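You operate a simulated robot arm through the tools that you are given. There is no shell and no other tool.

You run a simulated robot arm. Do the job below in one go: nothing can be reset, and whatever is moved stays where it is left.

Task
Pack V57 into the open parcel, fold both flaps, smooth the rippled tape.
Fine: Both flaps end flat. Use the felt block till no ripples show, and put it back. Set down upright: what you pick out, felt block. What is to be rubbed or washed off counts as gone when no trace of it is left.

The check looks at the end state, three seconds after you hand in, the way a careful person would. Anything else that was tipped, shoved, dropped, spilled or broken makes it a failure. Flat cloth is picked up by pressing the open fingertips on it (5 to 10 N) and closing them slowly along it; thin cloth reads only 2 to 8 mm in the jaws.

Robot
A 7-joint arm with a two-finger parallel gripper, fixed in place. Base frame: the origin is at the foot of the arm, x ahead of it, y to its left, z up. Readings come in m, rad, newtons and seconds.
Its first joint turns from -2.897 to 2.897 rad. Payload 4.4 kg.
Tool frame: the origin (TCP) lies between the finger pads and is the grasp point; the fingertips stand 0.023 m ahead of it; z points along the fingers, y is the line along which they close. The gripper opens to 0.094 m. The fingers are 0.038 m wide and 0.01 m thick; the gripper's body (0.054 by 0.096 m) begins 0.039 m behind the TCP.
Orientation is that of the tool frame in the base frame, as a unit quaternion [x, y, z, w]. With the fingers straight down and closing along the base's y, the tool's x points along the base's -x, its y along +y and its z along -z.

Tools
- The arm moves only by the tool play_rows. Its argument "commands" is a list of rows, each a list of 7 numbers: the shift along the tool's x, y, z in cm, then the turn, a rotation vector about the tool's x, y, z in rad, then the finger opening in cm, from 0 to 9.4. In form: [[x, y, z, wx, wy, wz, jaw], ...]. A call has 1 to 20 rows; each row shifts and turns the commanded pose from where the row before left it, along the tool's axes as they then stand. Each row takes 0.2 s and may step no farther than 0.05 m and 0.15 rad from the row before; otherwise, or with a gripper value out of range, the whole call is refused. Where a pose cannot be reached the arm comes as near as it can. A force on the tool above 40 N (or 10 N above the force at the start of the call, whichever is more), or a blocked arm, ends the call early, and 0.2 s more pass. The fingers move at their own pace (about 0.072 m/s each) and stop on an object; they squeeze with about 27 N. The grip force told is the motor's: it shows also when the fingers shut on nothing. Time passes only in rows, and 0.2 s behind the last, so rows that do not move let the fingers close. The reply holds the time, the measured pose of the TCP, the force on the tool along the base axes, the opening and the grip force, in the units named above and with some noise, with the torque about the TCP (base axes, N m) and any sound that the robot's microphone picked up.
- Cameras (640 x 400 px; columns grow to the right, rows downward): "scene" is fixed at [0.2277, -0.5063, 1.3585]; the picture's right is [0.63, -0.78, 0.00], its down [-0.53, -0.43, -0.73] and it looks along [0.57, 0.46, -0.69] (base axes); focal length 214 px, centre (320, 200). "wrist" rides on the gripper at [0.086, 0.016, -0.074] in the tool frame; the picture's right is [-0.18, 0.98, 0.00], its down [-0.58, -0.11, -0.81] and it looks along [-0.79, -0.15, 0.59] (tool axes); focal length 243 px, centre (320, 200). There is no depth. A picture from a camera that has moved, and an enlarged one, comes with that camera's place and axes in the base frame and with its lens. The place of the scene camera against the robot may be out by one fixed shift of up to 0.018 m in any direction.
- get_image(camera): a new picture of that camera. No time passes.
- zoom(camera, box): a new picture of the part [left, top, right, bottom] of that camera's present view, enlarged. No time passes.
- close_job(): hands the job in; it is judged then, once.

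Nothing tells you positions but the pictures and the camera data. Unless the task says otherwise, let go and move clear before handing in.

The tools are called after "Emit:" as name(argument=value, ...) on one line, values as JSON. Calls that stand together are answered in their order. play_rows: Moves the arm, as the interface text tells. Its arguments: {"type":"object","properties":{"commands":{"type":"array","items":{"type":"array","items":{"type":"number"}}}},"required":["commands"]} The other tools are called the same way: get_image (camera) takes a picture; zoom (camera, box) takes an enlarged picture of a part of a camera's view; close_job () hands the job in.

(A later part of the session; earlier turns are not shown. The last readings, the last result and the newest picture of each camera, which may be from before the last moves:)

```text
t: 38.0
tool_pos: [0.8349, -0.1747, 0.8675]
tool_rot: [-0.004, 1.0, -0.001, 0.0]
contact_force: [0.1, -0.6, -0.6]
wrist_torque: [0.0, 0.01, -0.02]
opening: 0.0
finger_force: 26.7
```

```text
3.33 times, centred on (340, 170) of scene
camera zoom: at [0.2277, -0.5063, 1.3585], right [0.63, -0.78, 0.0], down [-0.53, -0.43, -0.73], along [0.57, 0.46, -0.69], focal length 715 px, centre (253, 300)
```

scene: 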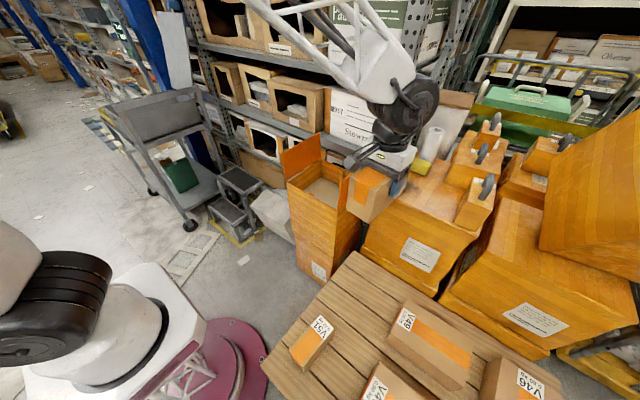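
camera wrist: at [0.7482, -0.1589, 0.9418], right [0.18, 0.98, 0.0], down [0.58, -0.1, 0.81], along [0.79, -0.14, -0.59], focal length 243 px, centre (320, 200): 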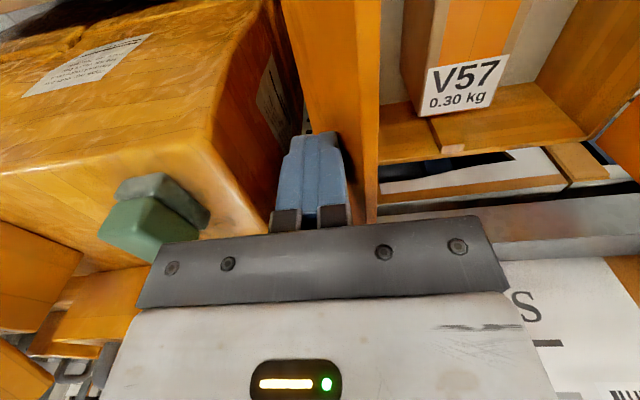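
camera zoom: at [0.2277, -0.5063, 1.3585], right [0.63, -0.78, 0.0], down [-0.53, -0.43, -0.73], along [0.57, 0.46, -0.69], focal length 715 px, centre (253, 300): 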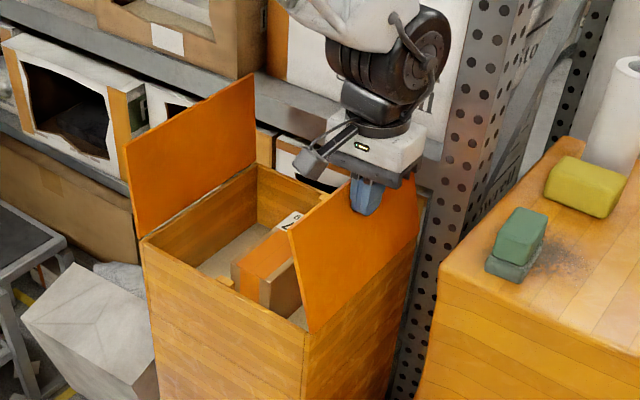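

The right flap follows the fingers easily. Continuing the arc to about 80°.

Emit:
play_rows(commands=[[0, 1.4, 0.4, 0, 0, 0, 0], [0, 1.3, 0.5, 0, 0, 0, 0], [0, 0.8, 0.55, 0, 0, 0, 0], [0, 0.77, 0.55, 0, 0, 0, 0], [0, 0.7, 0.68, 0, 0, 0, 0], [0, 0.66, 0.68, 0, 0, 0, 0], [0, 0.55, 0.78, 0, 0, 0, 0], [0, 0.55, 0.79, 0, 0, 0, 0], [0, 0.4, 0.87, 0, 0, 0, 0], [0, 0.4, 0.87, 0, 0, 0, 0], [0, 0.25, 0.92, 0, 0, 0, 0], [0, 0.24, 0.93, 0, 0, 0, 0], [0, 0, 0, 0, 0, 0, 0]])

Emit:
get_image(camera="wrist")

Emit:
zoom(camera="scene", box=[280, 110, 400, 230])

```text
t: 40.8
tool_pos: [0.8322, -0.0935, 0.7818]
tool_rot: [-0.004, 1.0, -0.001, 0.0]
contact_force: [-0.1, 0.2, 0.2]
wrist_torque: [-0.02, 0.04, 0.0]
opening: 0.0
finger_force: 26.8
```

```text
taken
camera wrist: at [0.7469, -0.0786, 0.8565], right [0.18, 0.98, 0.0], down [0.58, -0.1, 0.81], along [0.79, -0.14, -0.59], focal length 243 px, centre (320, 200)
```

wrist: 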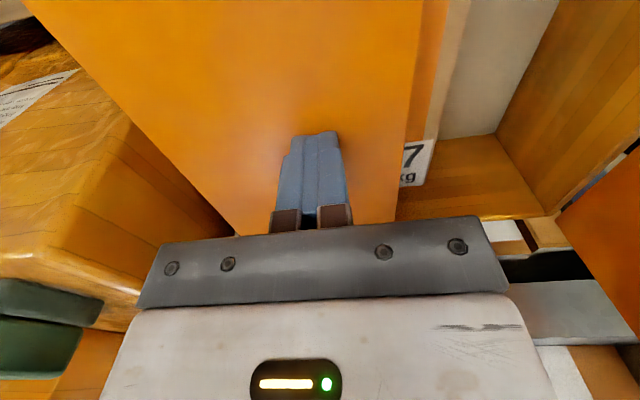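

```text
3.33 times, centred on (340, 170) of scene
camera zoom: at [0.2277, -0.5063, 1.3585], right [0.63, -0.78, 0.0], down [-0.53, -0.43, -0.73], along [0.57, 0.46, -0.69], focal length 715 px, centre (253, 300)
```

zoom: 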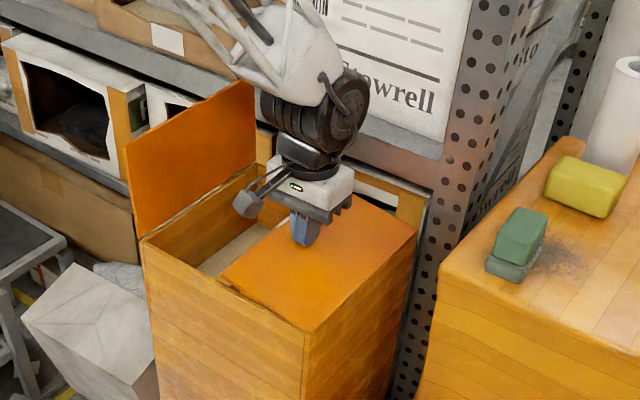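

The flap is nearly flat. Pressing it gently down with small steps.

Emit:
play_rows(commands=[[0, 0, 0.5, 0, 0, 0, 0], [0, 0, 0.5, 0, 0, 0, 0], [0, 0, 0, 0, 0, 0, 0]])

Emit:
play_rows(commands=[[0, 0, 0.4, 0, 0, 0, 0], [0, 0, 0, 0, 0, 0, 0]])

```text
t: 41.6
tool_pos: [0.8345, -0.093, 0.772]
tool_rot: [-0.005, 1.0, -0.001, 0.001]
contact_force: [-0.3, 0.4, 0.3]
wrist_torque: [-0.02, -0.02, 0.03]
opening: 0.0
finger_force: 27.3
```

```text
t: 42.2
tool_pos: [0.8323, -0.0938, 0.7703]
tool_rot: [-0.005, 1.0, -0.001, 0.0]
contact_force: [-7.2, -1.0, 14.6]
wrist_torque: [-0.01, 0.29, -0.01]
opening: 0.0
finger_force: 27.1
```

Firm contact at tip z ≈ 0.747, so the right flap is down. I'll back off and check that it stays flat.

Emit:
play_rows(commands=[[0, 0, -0.5, 0, 0, 0, 0], [0, 0, -2, 0, 0, 0, 0], [0, 0, -4, 0, 0, 0, 0], [0, 0, -5, 0, 0, 0, 0], [0, 0, -5, 0, 0, 0, 0], [0, 0, -5, 0, 0, 0, 0], [0, 0, -3, 0, 0, 0, 0], [0, 0, 0, 0, 0, 0, 0]])

Emit:
get_image(camera="wrist")

Emit:
zoom(camera="scene", box=[280, 110, 400, 230])

```text
t: 44.0
tool_pos: [0.8323, -0.093, 1.014]
tool_rot: [-0.005, 1.0, -0.002, 0.0]
contact_force: [-0.2, 0.5, 0.2]
wrist_torque: [0.0, 0.0, -0.02]
opening: 0.0002
finger_force: 26.8
```

```text
taken
camera wrist: at [0.7462, -0.0782, 1.0873], right [0.18, 0.98, 0.0], down [0.58, -0.1, 0.81], along [0.79, -0.14, -0.59], focal length 243 px, centre (320, 200)
```

wrist: 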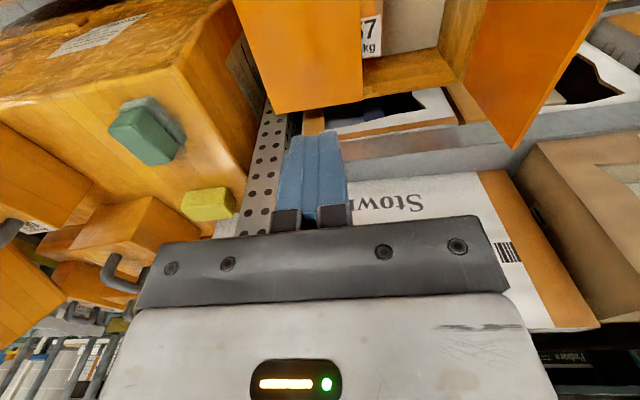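

```text
3.33 times, centred on (340, 170) of scene
camera zoom: at [0.2277, -0.5063, 1.3585], right [0.63, -0.78, 0.0], down [-0.53, -0.43, -0.73], along [0.57, 0.46, -0.69], focal length 715 px, centre (253, 300)
```

zoom: 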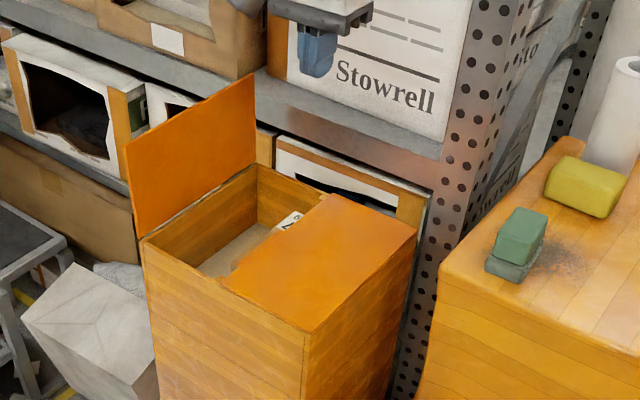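

The right flap lies flat and stays. Now the left flap: moving over it to the outer side.

Emit:
play_rows(commands=[[0, 4.4, 0, 0, 0, 0, 0], [0, 4.4, 0, 0, 0, 0, 0], [0, 4.4, 0, 0, 0, 0, 0], [0, 4.4, 0, 0, 0, 0, 0], [0, 4.4, 0, 0, 0, 0, 0], [-0.3, 4, 0, 0, 0, 0, 0], [0, 0, 4, 0, 0, 0, 0], [0, 0, 4, 0, 0, 0, 0], [0, 0, 4, 0, 0, 0, 0], [0, 0, 2.1, 0, 0, 0, 0], [0, 0, 0, 0, 0, 0, 0]])

Emit:
get_image(camera="wrist")

Emit:
zoom(camera="scene", box=[260, 80, 400, 220])

```text
t: 46.4
tool_pos: [0.8347, 0.1657, 0.8726]
tool_rot: [-0.004, 1.0, -0.001, 0.0]
contact_force: [0.3, 0.3, 0.4]
wrist_torque: [0.01, 0.02, -0.03]
opening: 0.0
finger_force: 26.8
```

```text
taken
camera wrist: at [0.748, 0.1812, 0.9467], right [0.18, 0.98, 0.0], down [0.58, -0.1, 0.81], along [0.79, -0.14, -0.59], focal length 243 px, centre (320, 200)
```

wrist: 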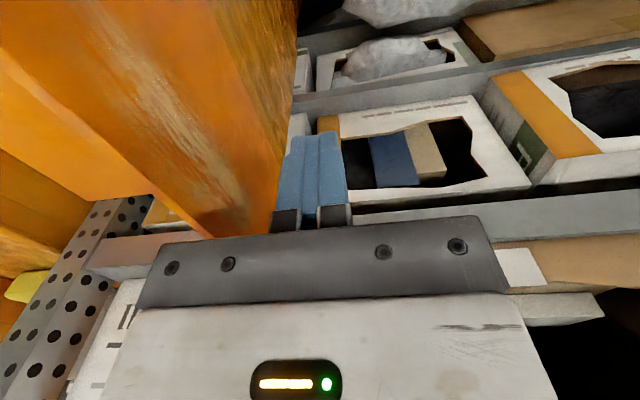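

```text
2.86 times, centred on (330, 150) of scene
camera zoom: at [0.2277, -0.5063, 1.3585], right [0.63, -0.78, 0.0], down [-0.53, -0.43, -0.73], along [0.57, 0.46, -0.69], focal length 613 px, centre (291, 343)
```

zoom: 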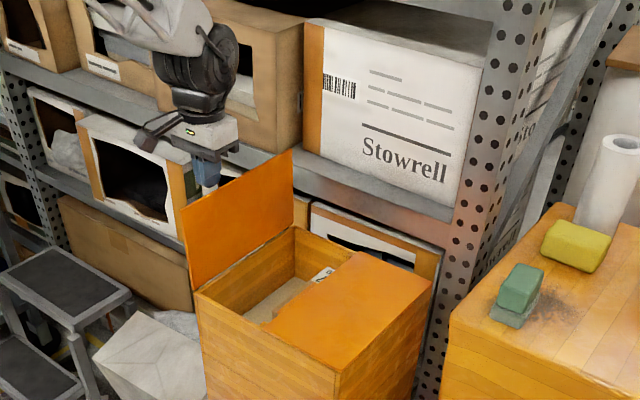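

Rippled patch visible on the left flap's outer face. Pushing this flap inward along its arc.

Emit:
play_rows(commands=[[0, -1.6, 0, 0, 0, 0, 0], [0, -1.5, 0, 0, 0, 0, 0], [0, -1.5, 0, 0, 0, 0, 0], [0, -1.5, 0, 0, 0, 0, 0], [0, -1.0, 0, 0, 0, 0, 0], [0, -0.97, 0.15, 0, 0, 0, 0], [0, -0.93, 0.25, 0, 0, 0, 0], [0, -0.92, 0.25, 0, 0, 0, 0], [0, -0.87, 0.4, 0, 0, 0, 0], [0, -0.87, 0.4, 0, 0, 0, 0], [0, -0.8, 0.55, 0, 0, 0, 0], [0, -0.77, 0.55, 0, 0, 0, 0], [0, -0.7, 0.68, 0, 0, 0, 0], [0, -0.66, 0.68, 0, 0, 0, 0], [0, 0, 0, 0, 0, 0, 0]])

Emit:
get_image(camera="wrist")

Emit:
zoom(camera="scene", box=[260, 80, 400, 220])

```text
t: 49.6
tool_pos: [0.8355, 0.0203, 0.8327]
tool_rot: [-0.005, 1.0, -0.001, 0.0]
contact_force: [-0.1, 0.1, -0.6]
wrist_torque: [-0.03, 0.0, 0.01]
opening: 0.0
finger_force: 26.5
```

```text
taken
camera wrist: at [0.7491, 0.0354, 0.9076], right [0.18, 0.98, 0.0], down [0.58, -0.1, 0.81], along [0.79, -0.14, -0.59], focal length 243 px, centre (320, 200)
```

wrist: 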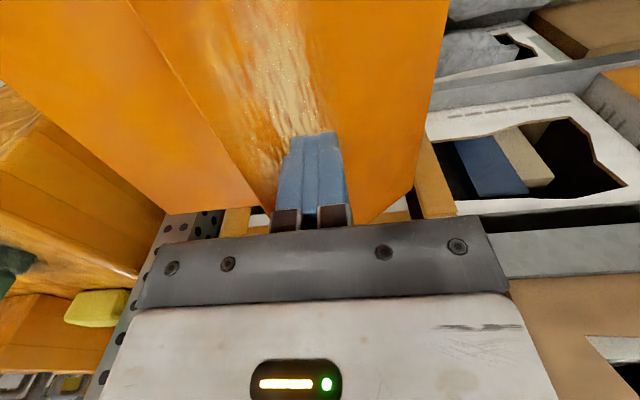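

```text
2.86 times, centred on (330, 150) of scene
camera zoom: at [0.2277, -0.5063, 1.3585], right [0.63, -0.78, 0.0], down [-0.53, -0.43, -0.73], along [0.57, 0.46, -0.69], focal length 613 px, centre (291, 343)
```

zoom: 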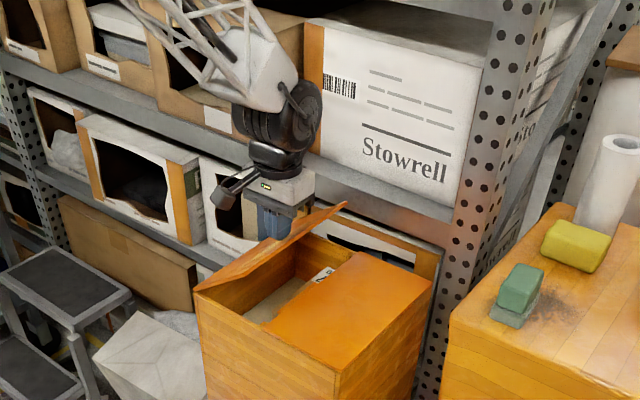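

The left flap is about half closed. Continuing the arc down and pressing gently.

Emit:
play_rows(commands=[[0, -0.55, 0.78, 0, 0, 0, 0], [0, -0.55, 0.79, 0, 0, 0, 0], [0, -0.4, 0.87, 0, 0, 0, 0], [0, -0.4, 0.87, 0, 0, 0, 0], [0, -0.25, 0.92, 0, 0, 0, 0], [0, 0, 0.7, 0, 0, 0, 0], [0, 0, 0.6, 0, 0, 0, 0], [0, 0, 0, 0, 0, 0, 0]])

Emit:
play_rows(commands=[[0, 0, 0.4, 0, 0, 0, 0], [0, 0, 0.3, 0, 0, 0, 0], [0, 0, 0, 0, 0, 0, 0]])

Emit:
get_image(camera="wrist")

Emit:
zoom(camera="scene", box=[260, 80, 400, 220])

```text
t: 51.4
tool_pos: [0.8343, -0.0009, 0.7776]
tool_rot: [-0.004, 1.0, -0.002, 0.0]
contact_force: [0.5, -0.3, -0.1]
wrist_torque: [0.0, -0.02, 0.01]
opening: 0.0
finger_force: 26.8
```

```text
t: 52.2
tool_pos: [0.835, -0.0006, 0.7711]
tool_rot: [-0.005, 1.0, 0.0, 0.0]
contact_force: [0.3, 0.3, 0.2]
wrist_torque: [0.01, -0.01, 0.01]
opening: 0.0001
finger_force: 27.3
```

```text
taken
camera wrist: at [0.7491, 0.0146, 0.8454], right [0.18, 0.98, 0.0], down [0.58, -0.1, 0.81], along [0.79, -0.14, -0.59], focal length 243 px, centre (320, 200)
```

wrist: 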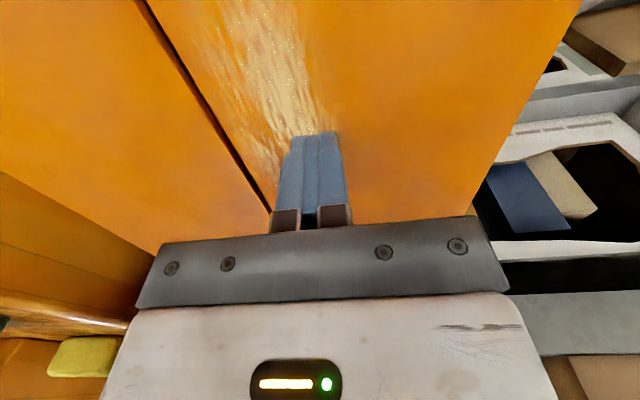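

```text
2.86 times, centred on (330, 150) of scene
camera zoom: at [0.2277, -0.5063, 1.3585], right [0.63, -0.78, 0.0], down [-0.53, -0.43, -0.73], along [0.57, 0.46, -0.69], focal length 613 px, centre (291, 343)
```

zoom: 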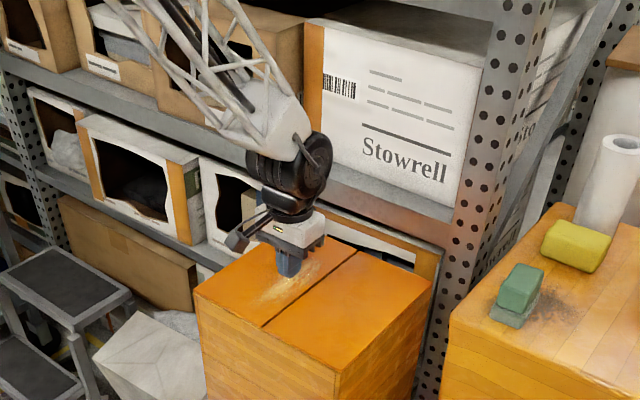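

The left flap looks flat now. One small press to confirm contact, then retreat and inspect.

Emit:
play_rows(commands=[[0, 0, 0.3, 0, 0, 0, 0], [0, 0, 0, 0, 0, 0, 0]])

Emit:
play_rows(commands=[[0, 0, -0.5, 0, 0, 0, 0], [0, 0, -2, 0, 0, 0, 0], [0, 0, -4, 0, 0, 0, 0], [0, 0, -5, 0, 0, 0, 0], [0, 0, -5, 0, 0, 0, 0], [4, 0, -3, 0, 0, 0, 0], [4, 0, 0, 0, 0, 0, 0], [4, 0, 0, 0, 0, 0, 0], [4, 0, 0, 0, 0, 0, 0], [0, 0, 0, 0, 0, 0, 0]])

Emit:
get_image(camera="wrist")

Emit:
zoom(camera="scene", box=[270, 130, 390, 230])

```text
t: 52.8
tool_pos: [0.8357, -0.0006, 0.7696]
tool_rot: [-0.004, 1.0, -0.001, 0.001]
contact_force: [-11.9, 1.9, 22.6]
wrist_torque: [0.12, 0.44, 0.01]
opening: 0.0001
finger_force: 27.1
```

```text
t: 55.0
tool_pos: [0.6722, -0.0003, 0.9641]
tool_rot: [-0.005, 1.0, -0.001, -0.001]
contact_force: [0.9, -1.1, -0.1]
wrist_torque: [-0.01, 0.02, -0.03]
opening: 0.0001
finger_force: 26.7
```

```text
taken
camera wrist: at [0.5852, 0.0151, 1.0385], right [0.18, 0.98, 0.0], down [0.58, -0.1, 0.81], along [0.79, -0.14, -0.59], focal length 243 px, centre (320, 200)
```

wrist: 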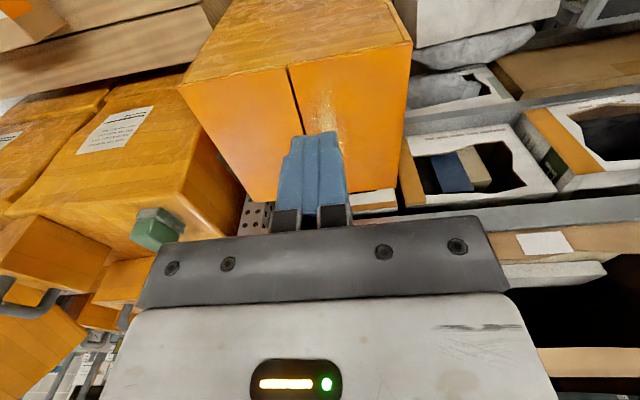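

```text
4.00 times, centred on (330, 180) of scene
camera zoom: at [0.2277, -0.5063, 1.3585], right [0.63, -0.78, 0.0], down [-0.53, -0.43, -0.73], along [0.57, 0.46, -0.69], focal length 858 px, centre (280, 280)
```

zoom: 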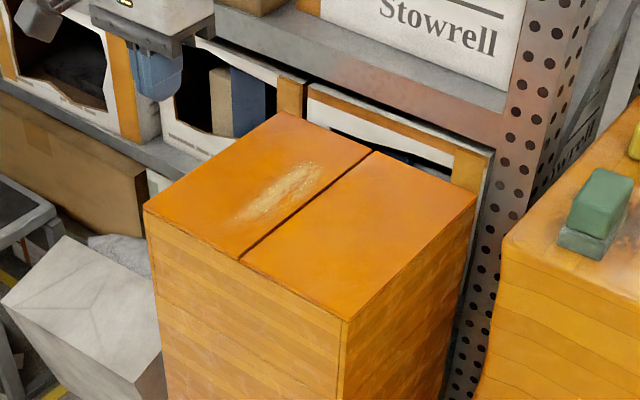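

Both flaps are flat; the ripples lie around x 0.77–0.92, y −0.045–0.01 on the left flap by the seam. Now I'll go look closely at the felt block on the crate.

Emit:
play_rows(commands=[[-1, -4.7, -0.6, 0, 0, 0, 9.4], [-1, -4.7, -0.6, 0, 0, 0, 9.4], [-1, -4.7, -0.6, 0, 0, 0, 9.4], [-1, -4.7, -0.6, 0, 0, 0, 9.4], [-1, -4.7, -0.6, 0, 0, 0, 9.4], [-1, -4.7, -0.6, 0, 0, 0, 9.4], [-1, -4.7, 0, 0, 0, 0, 9.4], [0, 0, 0, 0, 0, 0, 9.4]])

Emit:
get_image(camera="wrist")

Emit:
zoom(camera="wrist", box=[240, 60, 440, 220])

```text
t: 56.8
tool_pos: [0.7449, -0.3307, 1.0004]
tool_rot: [-0.004, 1.0, -0.001, 0.0]
contact_force: [0.0, 0.5, 0.0]
wrist_torque: [0.0, -0.01, 0.01]
opening: 0.0943
finger_force: 0.0
```

```text
taken
camera wrist: at [0.6595, -0.3155, 1.0744], right [0.18, 0.98, 0.0], down [0.58, -0.1, 0.81], along [0.79, -0.14, -0.59], focal length 243 px, centre (320, 200)
```

wrist: 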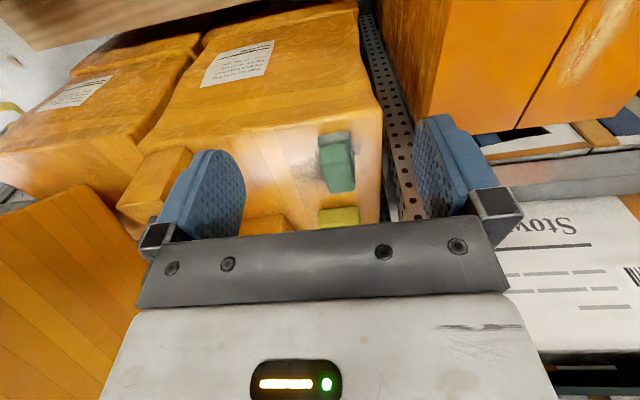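

```text
2.50 times, centred on (340, 140) of wrist
camera zoom: at [0.6595, -0.3155, 1.0744], right [0.18, 0.98, 0.0], down [0.58, -0.1, 0.81], along [0.79, -0.14, -0.59], focal length 606 px, centre (270, 350)
```

zoom: 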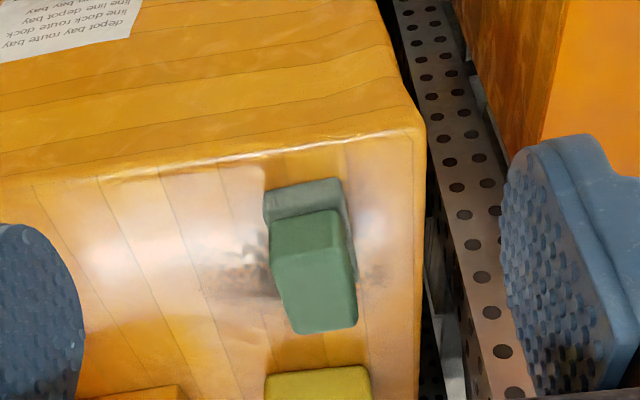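

The felt block's sole bottom is at z ≈ 0.805 with its centre near (0.911, −0.336), about 0.04 wide across y and ~0.048 tall. I'll move above it and check before descending.

Emit:
play_rows(commands=[[-4, -0.15, 0, 0, 0, 0, 9.4], [-4, -0.15, 0, 0, 0, 0, 9.4], [-4, -0.15, 0, 0, 0, 0, 9.4], [-3.8, -0.1, 0, 0, 0, 0, 9.4], [0, 0, 0, 0, 0, 0, 9.4]])

Emit:
get_image(camera="wrist")

Emit:
zoom(camera="wrist", box=[240, 0, 440, 160])

Emit:
zoom(camera="scene", box=[360, 80, 480, 210])

```text
t: 58.0
tool_pos: [0.9053, -0.3336, 0.9997]
tool_rot: [-0.005, 1.0, -0.001, 0.0]
contact_force: [-0.2, -0.3, 0.8]
wrist_torque: [0.04, 0.01, 0.01]
opening: 0.0939
finger_force: 0.1
```

```text
taken
camera wrist: at [0.8186, -0.3187, 1.0744], right [0.18, 0.98, 0.0], down [0.58, -0.1, 0.81], along [0.79, -0.14, -0.59], focal length 243 px, centre (320, 200)
```

wrist: 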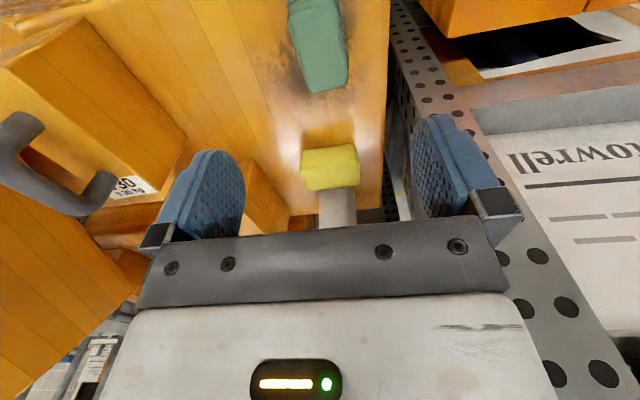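

```text
2.50 times, centred on (340, 80) of wrist
camera zoom: at [0.8186, -0.3187, 1.0744], right [0.18, 0.98, 0.0], down [0.58, -0.1, 0.81], along [0.79, -0.14, -0.59], focal length 606 px, centre (270, 500)
```

zoom: 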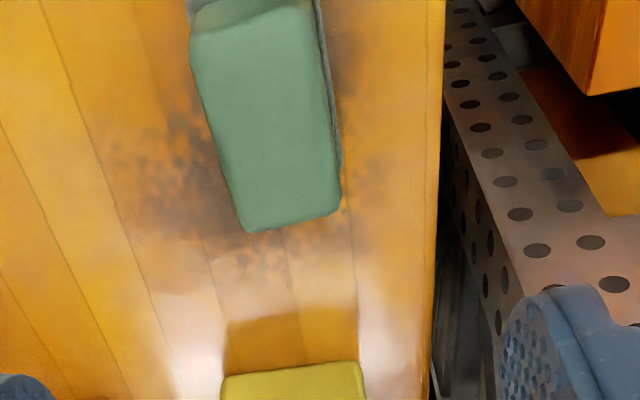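

```text
3.08 times, centred on (420, 145) of scene
camera zoom: at [0.2277, -0.5063, 1.3585], right [0.63, -0.78, 0.0], down [-0.53, -0.43, -0.73], along [0.57, 0.46, -0.69], focal length 660 px, centre (12, 369)
```

zoom: 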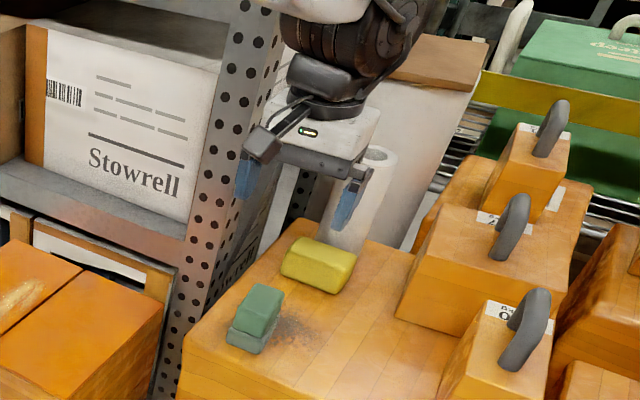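

The block's green handle spans x 0.879–0.940, y −0.352 to −0.315; the tool is centred on it. Descending with a slight yaw trim.

Emit:
play_rows(commands=[[0, 0, 4, 0, 0, -0.04, 9.4], [0, 0, 4, 0, 0, 0, 9.4], [0, 0, 3, 0, 0, 0, 9.4], [0, 0, 0, 0, 0, 0, 9.4]])

Emit:
get_image(camera="wrist")

Emit:
zoom(camera="scene", box=[370, 110, 460, 210])

```text
t: 59.0
tool_pos: [0.906, -0.3341, 0.8883]
tool_rot: [-0.025, 1.0, -0.002, 0.0]
contact_force: [-0.1, 0.3, 0.3]
wrist_torque: [-0.03, -0.01, -0.01]
opening: 0.094
finger_force: 0.0
```

```text
taken
camera wrist: at [0.8196, -0.3231, 0.9629], right [0.14, 0.99, 0.0], down [0.59, -0.08, 0.81], along [0.8, -0.11, -0.59], focal length 243 px, centre (320, 200)
```

wrist: 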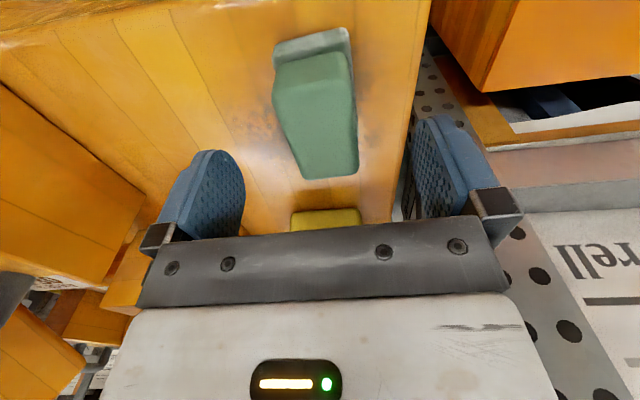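

```text
4.00 times, centred on (415, 160) of scene
camera zoom: at [0.2277, -0.5063, 1.3585], right [0.63, -0.78, 0.0], down [-0.53, -0.43, -0.73], along [0.57, 0.46, -0.69], focal length 858 px, centre (-60, 360)
```

zoom: 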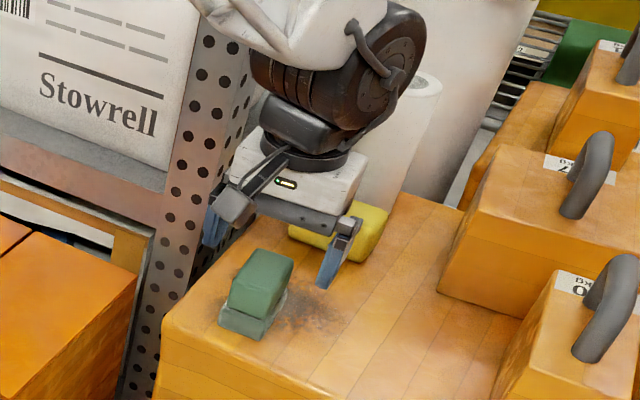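

Block is centred between the fingers. Descending the last 4 cm and closing on the handle.

Emit:
play_rows(commands=[[0, 0, 2, 0, 0, 0, 9.4], [0, 0, 1.2, 0, 0, 0, 9.4], [0, 0, 0.8, 0, 0, 0, 9.4], [0, 0, 0, 0, 0, 0, 9.4]])

Emit:
get_image(camera="wrist")

```text
t: 60.0
tool_pos: [0.9038, -0.3342, 0.8479]
tool_rot: [-0.025, 1.0, -0.002, 0.0]
contact_force: [0.2, 0.6, 0.1]
wrist_torque: [0.0, -0.01, 0.02]
opening: 0.0941
finger_force: 0.0
```

```text
taken
camera wrist: at [0.8186, -0.3228, 0.9223], right [0.14, 0.99, 0.0], down [0.59, -0.08, 0.81], along [0.8, -0.11, -0.59], focal length 243 px, centre (320, 200)
```

wrist: 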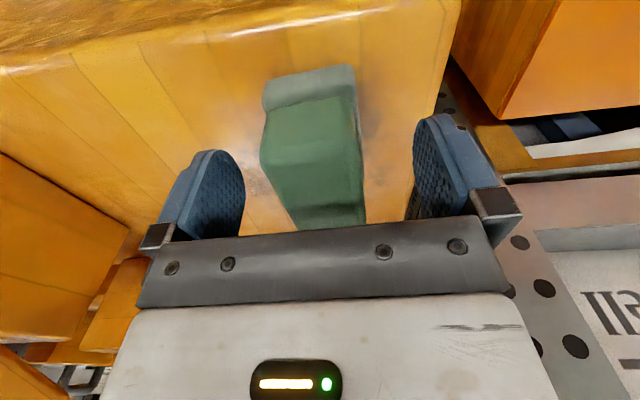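

Well centred vertically; a 2 mm shift, then close gradually on the handle.

Emit:
play_rows(commands=[[0, -0.2, 0, 0, 0, 0, 9.4], [0, 0, 0, 0, 0, 0, 6.5], [0, 0, 0, 0, 0, 0, 5], [0, 0, 0, 0, 0, 0, 4.2], [0, 0, 0, 0, 0, 0, 3], [0, 0, 0, 0, 0, 0, 2.5], [0, 0, 0, 0, 0, 0, 2.5]])

Emit:
get_image(camera="wrist")

```text
t: 61.6
tool_pos: [0.9069, -0.3368, 0.8482]
tool_rot: [-0.024, 1.0, -0.001, 0.001]
contact_force: [0.2, 1.2, 0.2]
wrist_torque: [0.01, 0.0, 0.01]
opening: 0.0395
finger_force: 26.9
```

```text
taken
camera wrist: at [0.8192, -0.3251, 0.9227], right [0.14, 0.99, 0.0], down [0.59, -0.08, 0.81], along [0.8, -0.11, -0.59], focal length 243 px, centre (320, 200)
```

wrist: 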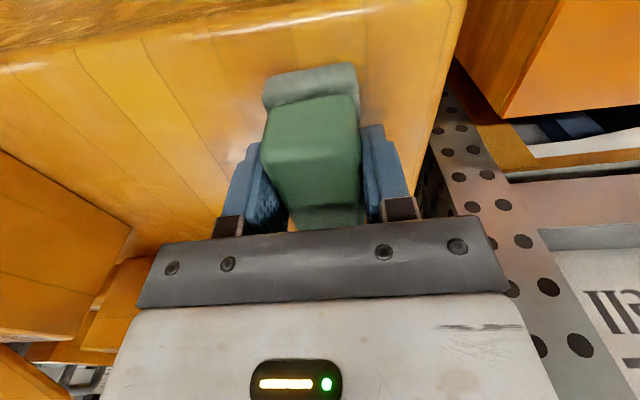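

Felt block gripped by its handle (39.5 mm). Lifting and carrying it over to above the rippled tape.

Emit:
play_rows(commands=[[0, 0, -0.5, 0, 0, 0, 2.5], [0, 0, -1.5, 0, 0, 0, 2.5], [0, 0, -3, 0, 0, 0, 2.5], [0, 0, -3, 0, 0, 0, 2.5], [0, 0, -3, 0, 0, 0, 2.5], [0.65, 4.58, 0, 0, 0, 0, 2.5], [0.65, 4.58, 0, 0, 0, 0, 2.5], [0.65, 4.58, 0, 0, 0, 0, 2.5], [0.65, 4.58, 0, 0, 0, 0, 2.5], [0.65, 4.58, 0, 0, 0, 0, 2.5], [0.65, 4.58, 0, 0, 0, 0, 2.5], [0.65, 4.58, 0, 0, 0, 0, 2.5], [0, 0, 0, 0, 0, 0, 2.5]])

Emit:
get_image(camera="wrist")

Emit:
zoom(camera="scene", box=[270, 100, 420, 220])

```text
t: 64.4
tool_pos: [0.8467, -0.0155, 0.9576]
tool_rot: [-0.025, 1.0, -0.001, 0.0]
contact_force: [-0.5, -0.4, -1.4]
wrist_torque: [0.04, 0.03, -0.02]
opening: 0.0394
finger_force: 26.2
```

```text
taken
camera wrist: at [0.7598, -0.0043, 1.0324], right [0.14, 0.99, 0.0], down [0.59, -0.08, 0.81], along [0.8, -0.11, -0.59], focal length 243 px, centre (320, 200)
```

wrist: 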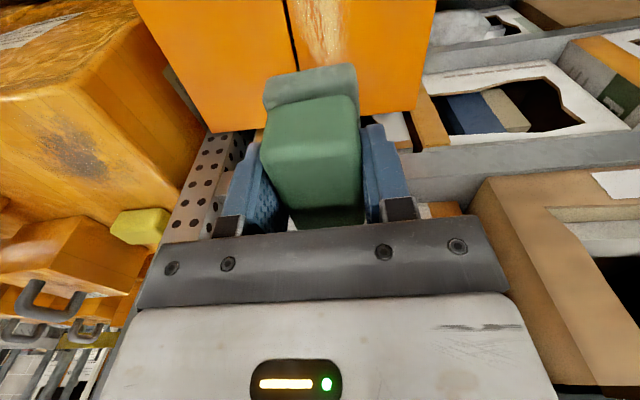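

```text
3.33 times, centred on (345, 160) of scene
camera zoom: at [0.2277, -0.5063, 1.3585], right [0.63, -0.78, 0.0], down [-0.53, -0.43, -0.73], along [0.57, 0.46, -0.69], focal length 715 px, centre (237, 333)
```

zoom: 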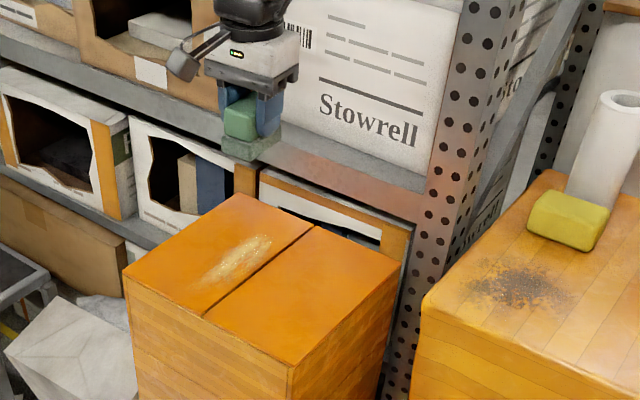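

The ripples at x≈0.85 span y −0.033 to 0.008; the seam is at y ≈ −0.048. I'll lower the felt block onto the patch, slowing near contact.

Emit:
play_rows(commands=[[0, 0.3, 4, 0, 0, 0, 2.5], [0, 0, 4, 0, 0, 0, 2.5], [0, 0, 4, 0, 0, 0, 2.5], [0, 0, 3, 0, 0, 0, 2.5], [0, 0, 0, 0, 0, 0, 2.5]])

Emit:
play_rows(commands=[[0, 0, 0.5, 0, 0, 0, 2.5], [0, 0, 0.4, 0, 0, 0, 2.5], [0, 0, 0, 0, 0, 0, 2.5]])

Emit:
zoom(camera="scene", box=[270, 120, 390, 220])

```text
t: 65.6
tool_pos: [0.8464, -0.0128, 0.8087]
tool_rot: [-0.025, 1.0, -0.001, 0.001]
contact_force: [0.6, 0.3, -1.1]
wrist_torque: [-0.02, -0.02, 0.01]
opening: 0.0396
finger_force: 26.8
```

```text
t: 66.4
tool_pos: [0.8453, -0.0153, 0.7984]
tool_rot: [-0.023, 1.0, -0.001, 0.0]
contact_force: [0.0, 0.3, -1.3]
wrist_torque: [0.02, 0.01, -0.01]
opening: 0.0399
finger_force: 27.1
```

```text
4.00 times, centred on (330, 170) of scene
camera zoom: at [0.2277, -0.5063, 1.3585], right [0.63, -0.78, 0.0], down [-0.53, -0.43, -0.73], along [0.57, 0.46, -0.69], focal length 858 px, centre (280, 320)
```

zoom: 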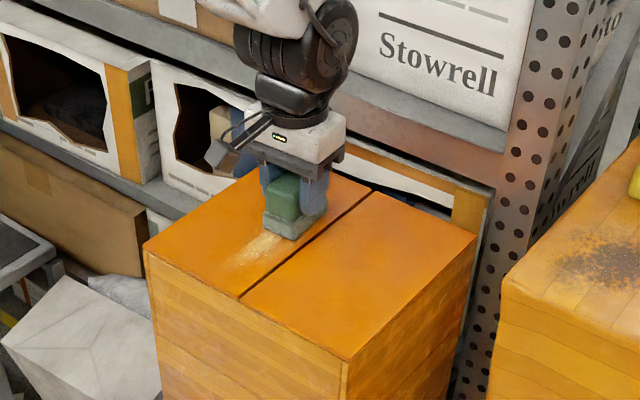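

The sole is just above the tape. Lowering in 2–3 mm increments to feel contact.

Emit:
play_rows(commands=[[0, 0, 0.3, 0, 0, 0, 2.5], [0, 0, 0.2, 0, 0, 0, 2.5], [0, 0, 0, 0, 0, 0, 2.5]])

Emit:
play_rows(commands=[[0, 0, 0.2, 0, 0, 0, 2.5], [0, 0, 0, 0, 0, 0, 2.5]])

```text
t: 67.2
tool_pos: [0.8463, -0.0156, 0.7944]
tool_rot: [-0.025, 1.0, -0.001, 0.0]
contact_force: [0.3, -0.9, 4.9]
wrist_torque: [0.06, 0.1, -0.06]
opening: 0.0396
finger_force: 27.3
```

```text
t: 67.8
tool_pos: [0.8459, -0.0153, 0.7939]
tool_rot: [-0.024, 1.0, -0.001, 0.0]
contact_force: [-3.5, 1.6, 25.8]
wrist_torque: [0.36, 0.23, 0.04]
opening: 0.0394
finger_force: 26.5
```

Contact at TCP z ≈ 0.794. I'll ease to moderate pressure and rub back and forth along the tape.

Emit:
play_rows(commands=[[0.2, 0.02, -0.1, 0, 0, 0, 2.5], [1.2, 0.13, 0, 0, 0, 0, 2.5], [1.2, 0.13, 0, 0, 0, 0, 2.5], [1.2, 0.13, 0, 0, 0, 0, 2.5], [1.2, 0.13, 0, 0, 0, 0, 2.5], [1.2, 0.13, 0, 0, 0, 0, 2.5], [0, 0, 0, 0, 0, 0, 2.5]])

Emit:
zoom(camera="scene", box=[270, 120, 390, 220])

Emit:
get_image(camera="wrist")

```text
t: 69.4
tool_pos: [0.7826, -0.0111, 0.7944]
tool_rot: [-0.025, 1.0, -0.001, -0.001]
contact_force: [6.3, -0.9, 19.8]
wrist_torque: [0.13, -0.16, -0.01]
opening: 0.0398
finger_force: 26.9
```

```text
4.00 times, centred on (330, 170) of scene
camera zoom: at [0.2277, -0.5063, 1.3585], right [0.63, -0.78, 0.0], down [-0.53, -0.43, -0.73], along [0.57, 0.46, -0.69], focal length 858 px, centre (280, 320)
```

zoom: 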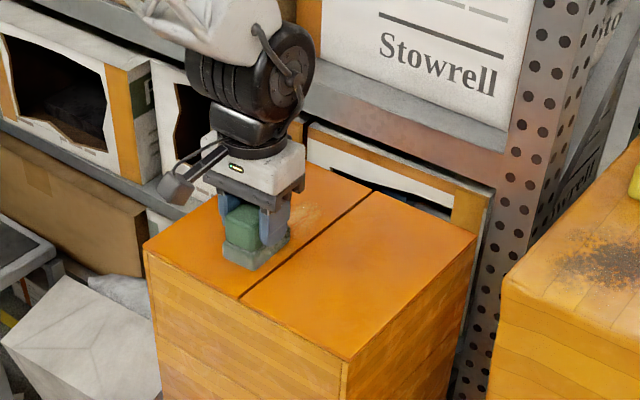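

```text
taken
camera wrist: at [0.6959, 0.0004, 0.8684], right [0.14, 0.99, 0.0], down [0.59, -0.08, 0.81], along [0.8, -0.11, -0.59], focal length 243 px, centre (320, 200)
```

wrist: 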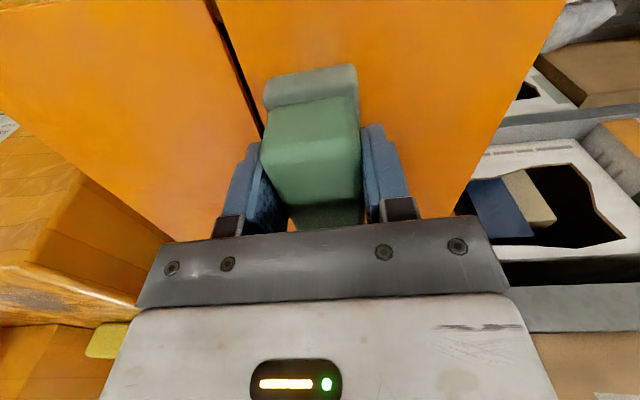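

The rubbing is clearly erasing the ripples. Continuing with a long stroke toward +x and back.

Emit:
play_rows(commands=[[-1.3, -0.17, 0, 0, 0, 0, 2.5], [-1.3, -0.17, 0, 0, 0, 0, 2.5], [-1.3, -0.17, 0, 0, 0, 0, 2.5], [-1.3, -0.17, 0, 0, 0, 0, 2.5], [-1.3, -0.17, 0, 0, 0, 0, 2.5], [-1.3, -0.17, 0, 0, 0, 0, 2.5], [-1.3, -0.17, 0, 0, 0, 0, 2.5], [-1.3, -0.17, 0, 0, 0, 0, 2.5], [-1.3, -0.17, 0, 0, 0, 0, 2.5], [-0.5, -0.05, 0, 0, 0, 0, 2.5], [0, 0, 0, 0, 0, 0, 2.5]])

Emit:
play_rows(commands=[[1.3, 0.17, 0, 0, 0, 0, 2.5], [1.3, 0.17, 0, 0, 0, 0, 2.5], [1.3, 0.17, 0, 0, 0, 0, 2.5], [1.3, 0.17, 0, 0, 0, 0, 2.5], [1.3, 0.17, 0, 0, 0, 0, 2.5], [1.3, 0.17, 0, 0, 0, 0, 2.5], [1.3, 0.17, 0, 0, 0, 0, 2.5], [1.3, 0.17, 0, 0, 0, 0, 2.5], [1.3, 0.17, 0, 0, 0, 0, 2.5], [0.5, 0.05, 0, 0, 0, 0, 2.5], [0, 0, 0, 0, 0, 0, 2.5]])

Emit:
zoom(camera="scene", box=[270, 130, 370, 210])

```text
t: 71.8
tool_pos: [0.9063, -0.0234, 0.794]
tool_rot: [-0.025, 1.0, -0.001, 0.0]
contact_force: [-3.1, -1.3, 12.0]
wrist_torque: [-0.07, 0.02, -0.03]
opening: 0.0396
finger_force: 27.1
```

```text
t: 74.2
tool_pos: [0.7835, -0.0123, 0.7951]
tool_rot: [-0.024, 1.0, 0.0, 0.0]
contact_force: [6.2, -2.6, 23.4]
wrist_torque: [0.21, 0.0, -0.03]
opening: 0.0395
finger_force: 27.2
```

```text
5.00 times, centred on (320, 170) of scene
camera zoom: at [0.2277, -0.5063, 1.3585], right [0.63, -0.78, 0.0], down [-0.53, -0.43, -0.73], along [0.57, 0.46, -0.69], focal length 1072 px, centre (320, 350)
```

zoom: 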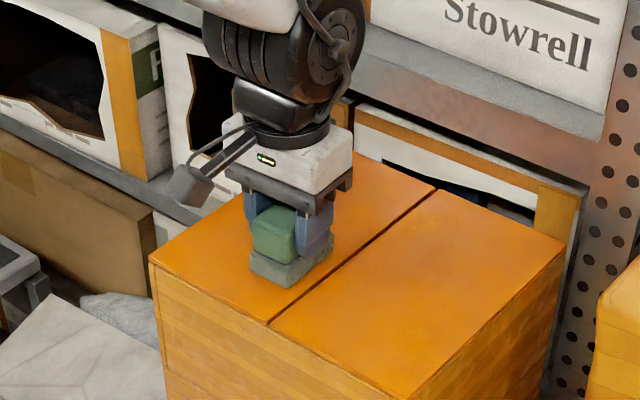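

Mostly gone from this angle. I'll do one lane slightly toward +y and one back slightly toward −y for full coverage, then lift and inspect.

Emit:
play_rows(commands=[[0.6, 0.4, 0, 0, 0, 0, 2.5], [0, 0.8, 0, 0, 0, 0, 2.5], [-1.3, -0.15, 0, 0, 0, 0, 2.5], [-1.3, -0.15, 0, 0, 0, 0, 2.5], [-1.3, -0.15, 0, 0, 0, 0, 2.5], [-1.3, -0.15, 0, 0, 0, 0, 2.5], [-1.3, -0.15, 0, 0, 0, 0, 2.5], [-1.3, -0.15, 0, 0, 0, 0, 2.5], [-1.3, -0.15, 0, 0, 0, 0, 2.5], [-1.3, -0.15, 0, 0, 0, 0, 2.5], [-1.3, -0.15, 0, 0, 0, 0, 2.5], [-1.1, -0.1, 0, 0, 0, 0, 2.5], [0, 0, 0, 0, 0, 0, 2.5]])

Emit:
play_rows(commands=[[0, -0.8, 0, 0, 0, 0, 2.5], [0, -0.6, 0, 0, 0, 0, 2.5], [1.3, 0.12, 0, 0, 0, 0, 2.5], [1.3, 0.12, 0, 0, 0, 0, 2.5], [1.3, 0.12, 0, 0, 0, 0, 2.5], [1.3, 0.12, 0, 0, 0, 0, 2.5], [1.3, 0.12, 0, 0, 0, 0, 2.5], [1.3, 0.12, 0, 0, 0, 0, 2.5], [1.3, 0.12, 0, 0, 0, 0, 2.5], [1.3, 0.12, 0, 0, 0, 0, 2.5], [1.3, 0.12, 0, 0, 0, 0, 2.5], [0.8, 0.05, 0, 0, 0, 0, 2.5], [0, 0, 0, 0, 0, 0, 2.5]])

```text
t: 77.0
tool_pos: [0.9043, -0.0079, 0.795]
tool_rot: [-0.024, 1.0, -0.001, 0.0]
contact_force: [0.0, -0.4, 0.0]
wrist_torque: [0.01, -0.01, 0.0]
opening: 0.0395
finger_force: 27.2
```

```text
t: 79.8
tool_pos: [0.7787, -0.0178, 0.7951]
tool_rot: [-0.024, 1.0, -0.001, 0.0]
contact_force: [-0.6, 0.3, -1.2]
wrist_torque: [-0.01, 0.01, 0.03]
opening: 0.0398
finger_force: 26.9
```

Contact eased off at the end of those lanes. I'll lift and move back to inspect the tape.

Emit:
play_rows(commands=[[0, 0, -2, 0, 0, 0, 2.5], [0, 0, -4, 0, 0, 0, 2.5], [0, 0, -4, 0, 0, 0, 2.5], [2, 0, -4, 0, 0, 0, 2.5], [4, 0, -3, 0, 0, 0, 2.5], [4, 0, 0, 0, 0, 0, 2.5], [4, 0, 0, 0, 0, 0, 2.5], [0, 0, 0, 0, 0, 0, 2.5]])

Emit:
get_image(camera="wrist")

Emit:
zoom(camera="wrist", box=[180, 0, 420, 120])

Emit:
zoom(camera="scene", box=[280, 145, 370, 205])

```text
t: 81.6
tool_pos: [0.6396, -0.025, 0.963]
tool_rot: [-0.024, 1.0, -0.002, -0.001]
contact_force: [-0.1, 1.2, -0.5]
wrist_torque: [-0.03, 0.02, 0.03]
opening: 0.0395
finger_force: 26.9
```

```text
taken
camera wrist: at [0.553, -0.0128, 1.0375], right [0.14, 0.99, 0.0], down [0.59, -0.08, 0.81], along [0.8, -0.11, -0.59], focal length 243 px, centre (320, 200)
```

wrist: 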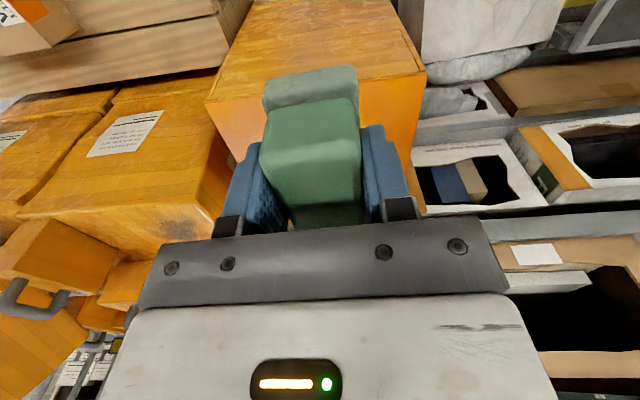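

```text
2.67 times, centred on (300, 60) of wrist
camera zoom: at [0.553, -0.0128, 1.0375], right [0.14, 0.99, 0.0], down [0.59, -0.08, 0.81], along [0.8, -0.11, -0.59], focal length 647 px, centre (373, 573)
```

zoom: 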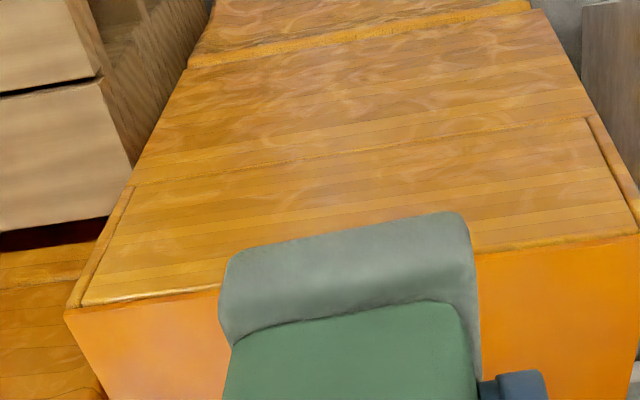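

```text
6.67 times, centred on (325, 175) of scene
camera zoom: at [0.2277, -0.5063, 1.3585], right [0.63, -0.78, 0.0], down [-0.53, -0.43, -0.73], along [0.57, 0.46, -0.69], focal length 1430 px, centre (287, 367)
```

zoom: 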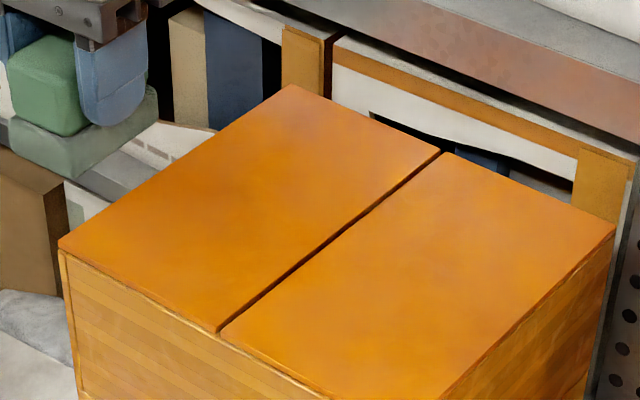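

From the scene view no ripples remain. I'll confirm with a close wrist view from a different angle on the way back to the crate.

Emit:
play_rows(commands=[[-2.5, -2.8, -0.5, 0, 0, 0, 2.5], [-2.5, -2.8, -0.5, 0, 0, 0, 2.5], [-2.5, -2.8, -0.5, 0, 0, 0, 2.5], [-1.5, -2.0, -0.5, 0, 0, 0, 2.5], [0, 0, 0, 0, 0, 0, 2.5]])

Emit:
get_image(camera="wrist")

Emit:
zoom(camera="wrist", box=[340, 20, 540, 180])

```text
t: 82.8
tool_pos: [0.7338, -0.1232, 0.983]
tool_rot: [-0.025, 1.0, 0.0, 0.0]
contact_force: [-0.5, 0.7, -1.1]
wrist_torque: [-0.02, 0.01, -0.03]
opening: 0.0397
finger_force: 27.0
```

```text
taken
camera wrist: at [0.647, -0.1121, 1.0589], right [0.14, 0.99, 0.0], down [0.59, -0.08, 0.81], along [0.8, -0.11, -0.59], focal length 243 px, centre (320, 200)
```

wrist: 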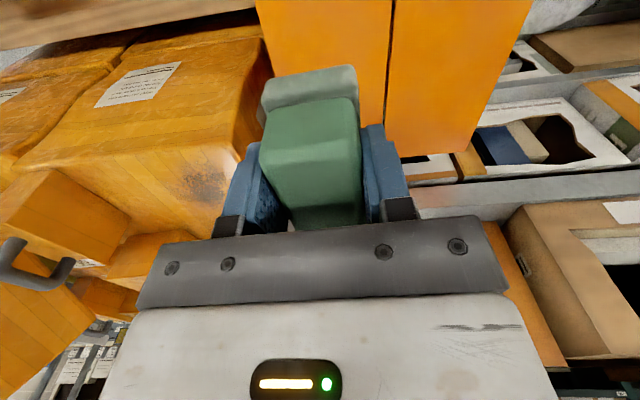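

```text
2.50 times, centred on (440, 100) of wrist
camera zoom: at [0.647, -0.1121, 1.0589], right [0.14, 0.99, 0.0], down [0.59, -0.08, 0.81], along [0.8, -0.11, -0.59], focal length 606 px, centre (20, 450)
```

zoom: 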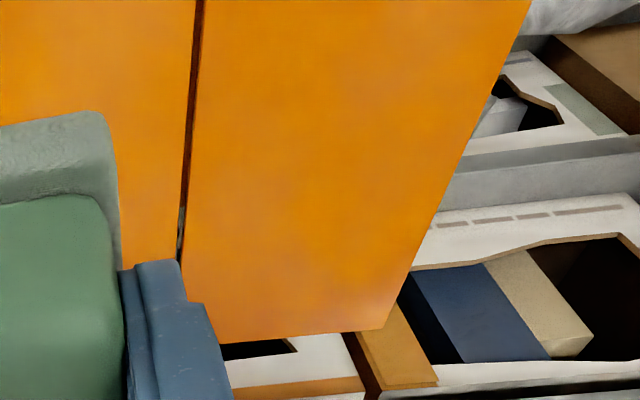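

No ripples visible. I'll zoom tightly on the flap once more from the scene camera to be sure before putting the block back.

Emit:
zoom(camera="scene", box=[305, 158, 345, 188])

Emit:
zoom(camera="wrist", box=[380, 0, 540, 100])

Emit:
zoom(camera="scene", box=[360, 130, 480, 220])

```text
13.33 times, centred on (325, 173) of scene
camera zoom: at [0.2277, -0.5063, 1.3585], right [0.63, -0.78, 0.0], down [-0.53, -0.43, -0.73], along [0.57, 0.46, -0.69], focal length 2860 px, centre (253, 560)
```

zoom: 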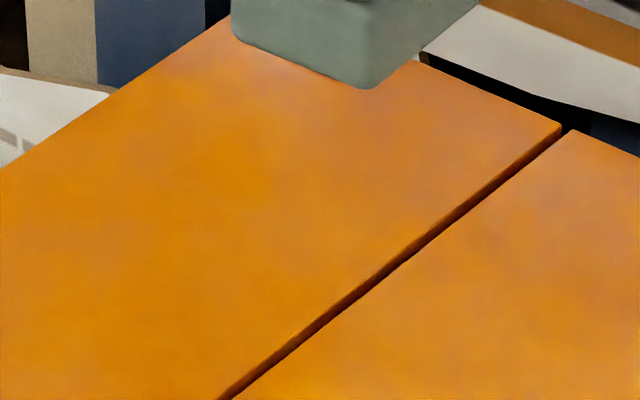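

```text
4.00 times, centred on (460, 50) of wrist
camera zoom: at [0.647, -0.1121, 1.0589], right [0.14, 0.99, 0.0], down [0.59, -0.08, 0.81], along [0.8, -0.11, -0.59], focal length 970 px, centre (-240, 800)
```

zoom: 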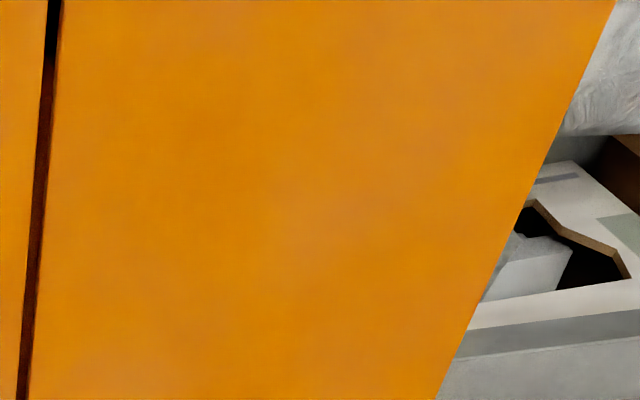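

```text
4.44 times, centred on (420, 175) of scene
camera zoom: at [0.2277, -0.5063, 1.3585], right [0.63, -0.78, 0.0], down [-0.53, -0.43, -0.73], along [0.57, 0.46, -0.69], focal length 953 px, centre (-124, 311)
```

zoom: 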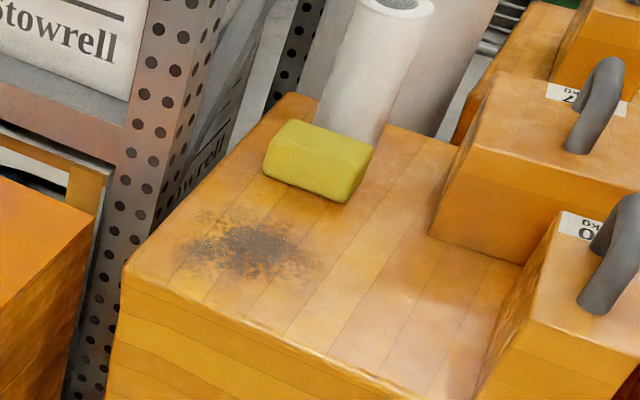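

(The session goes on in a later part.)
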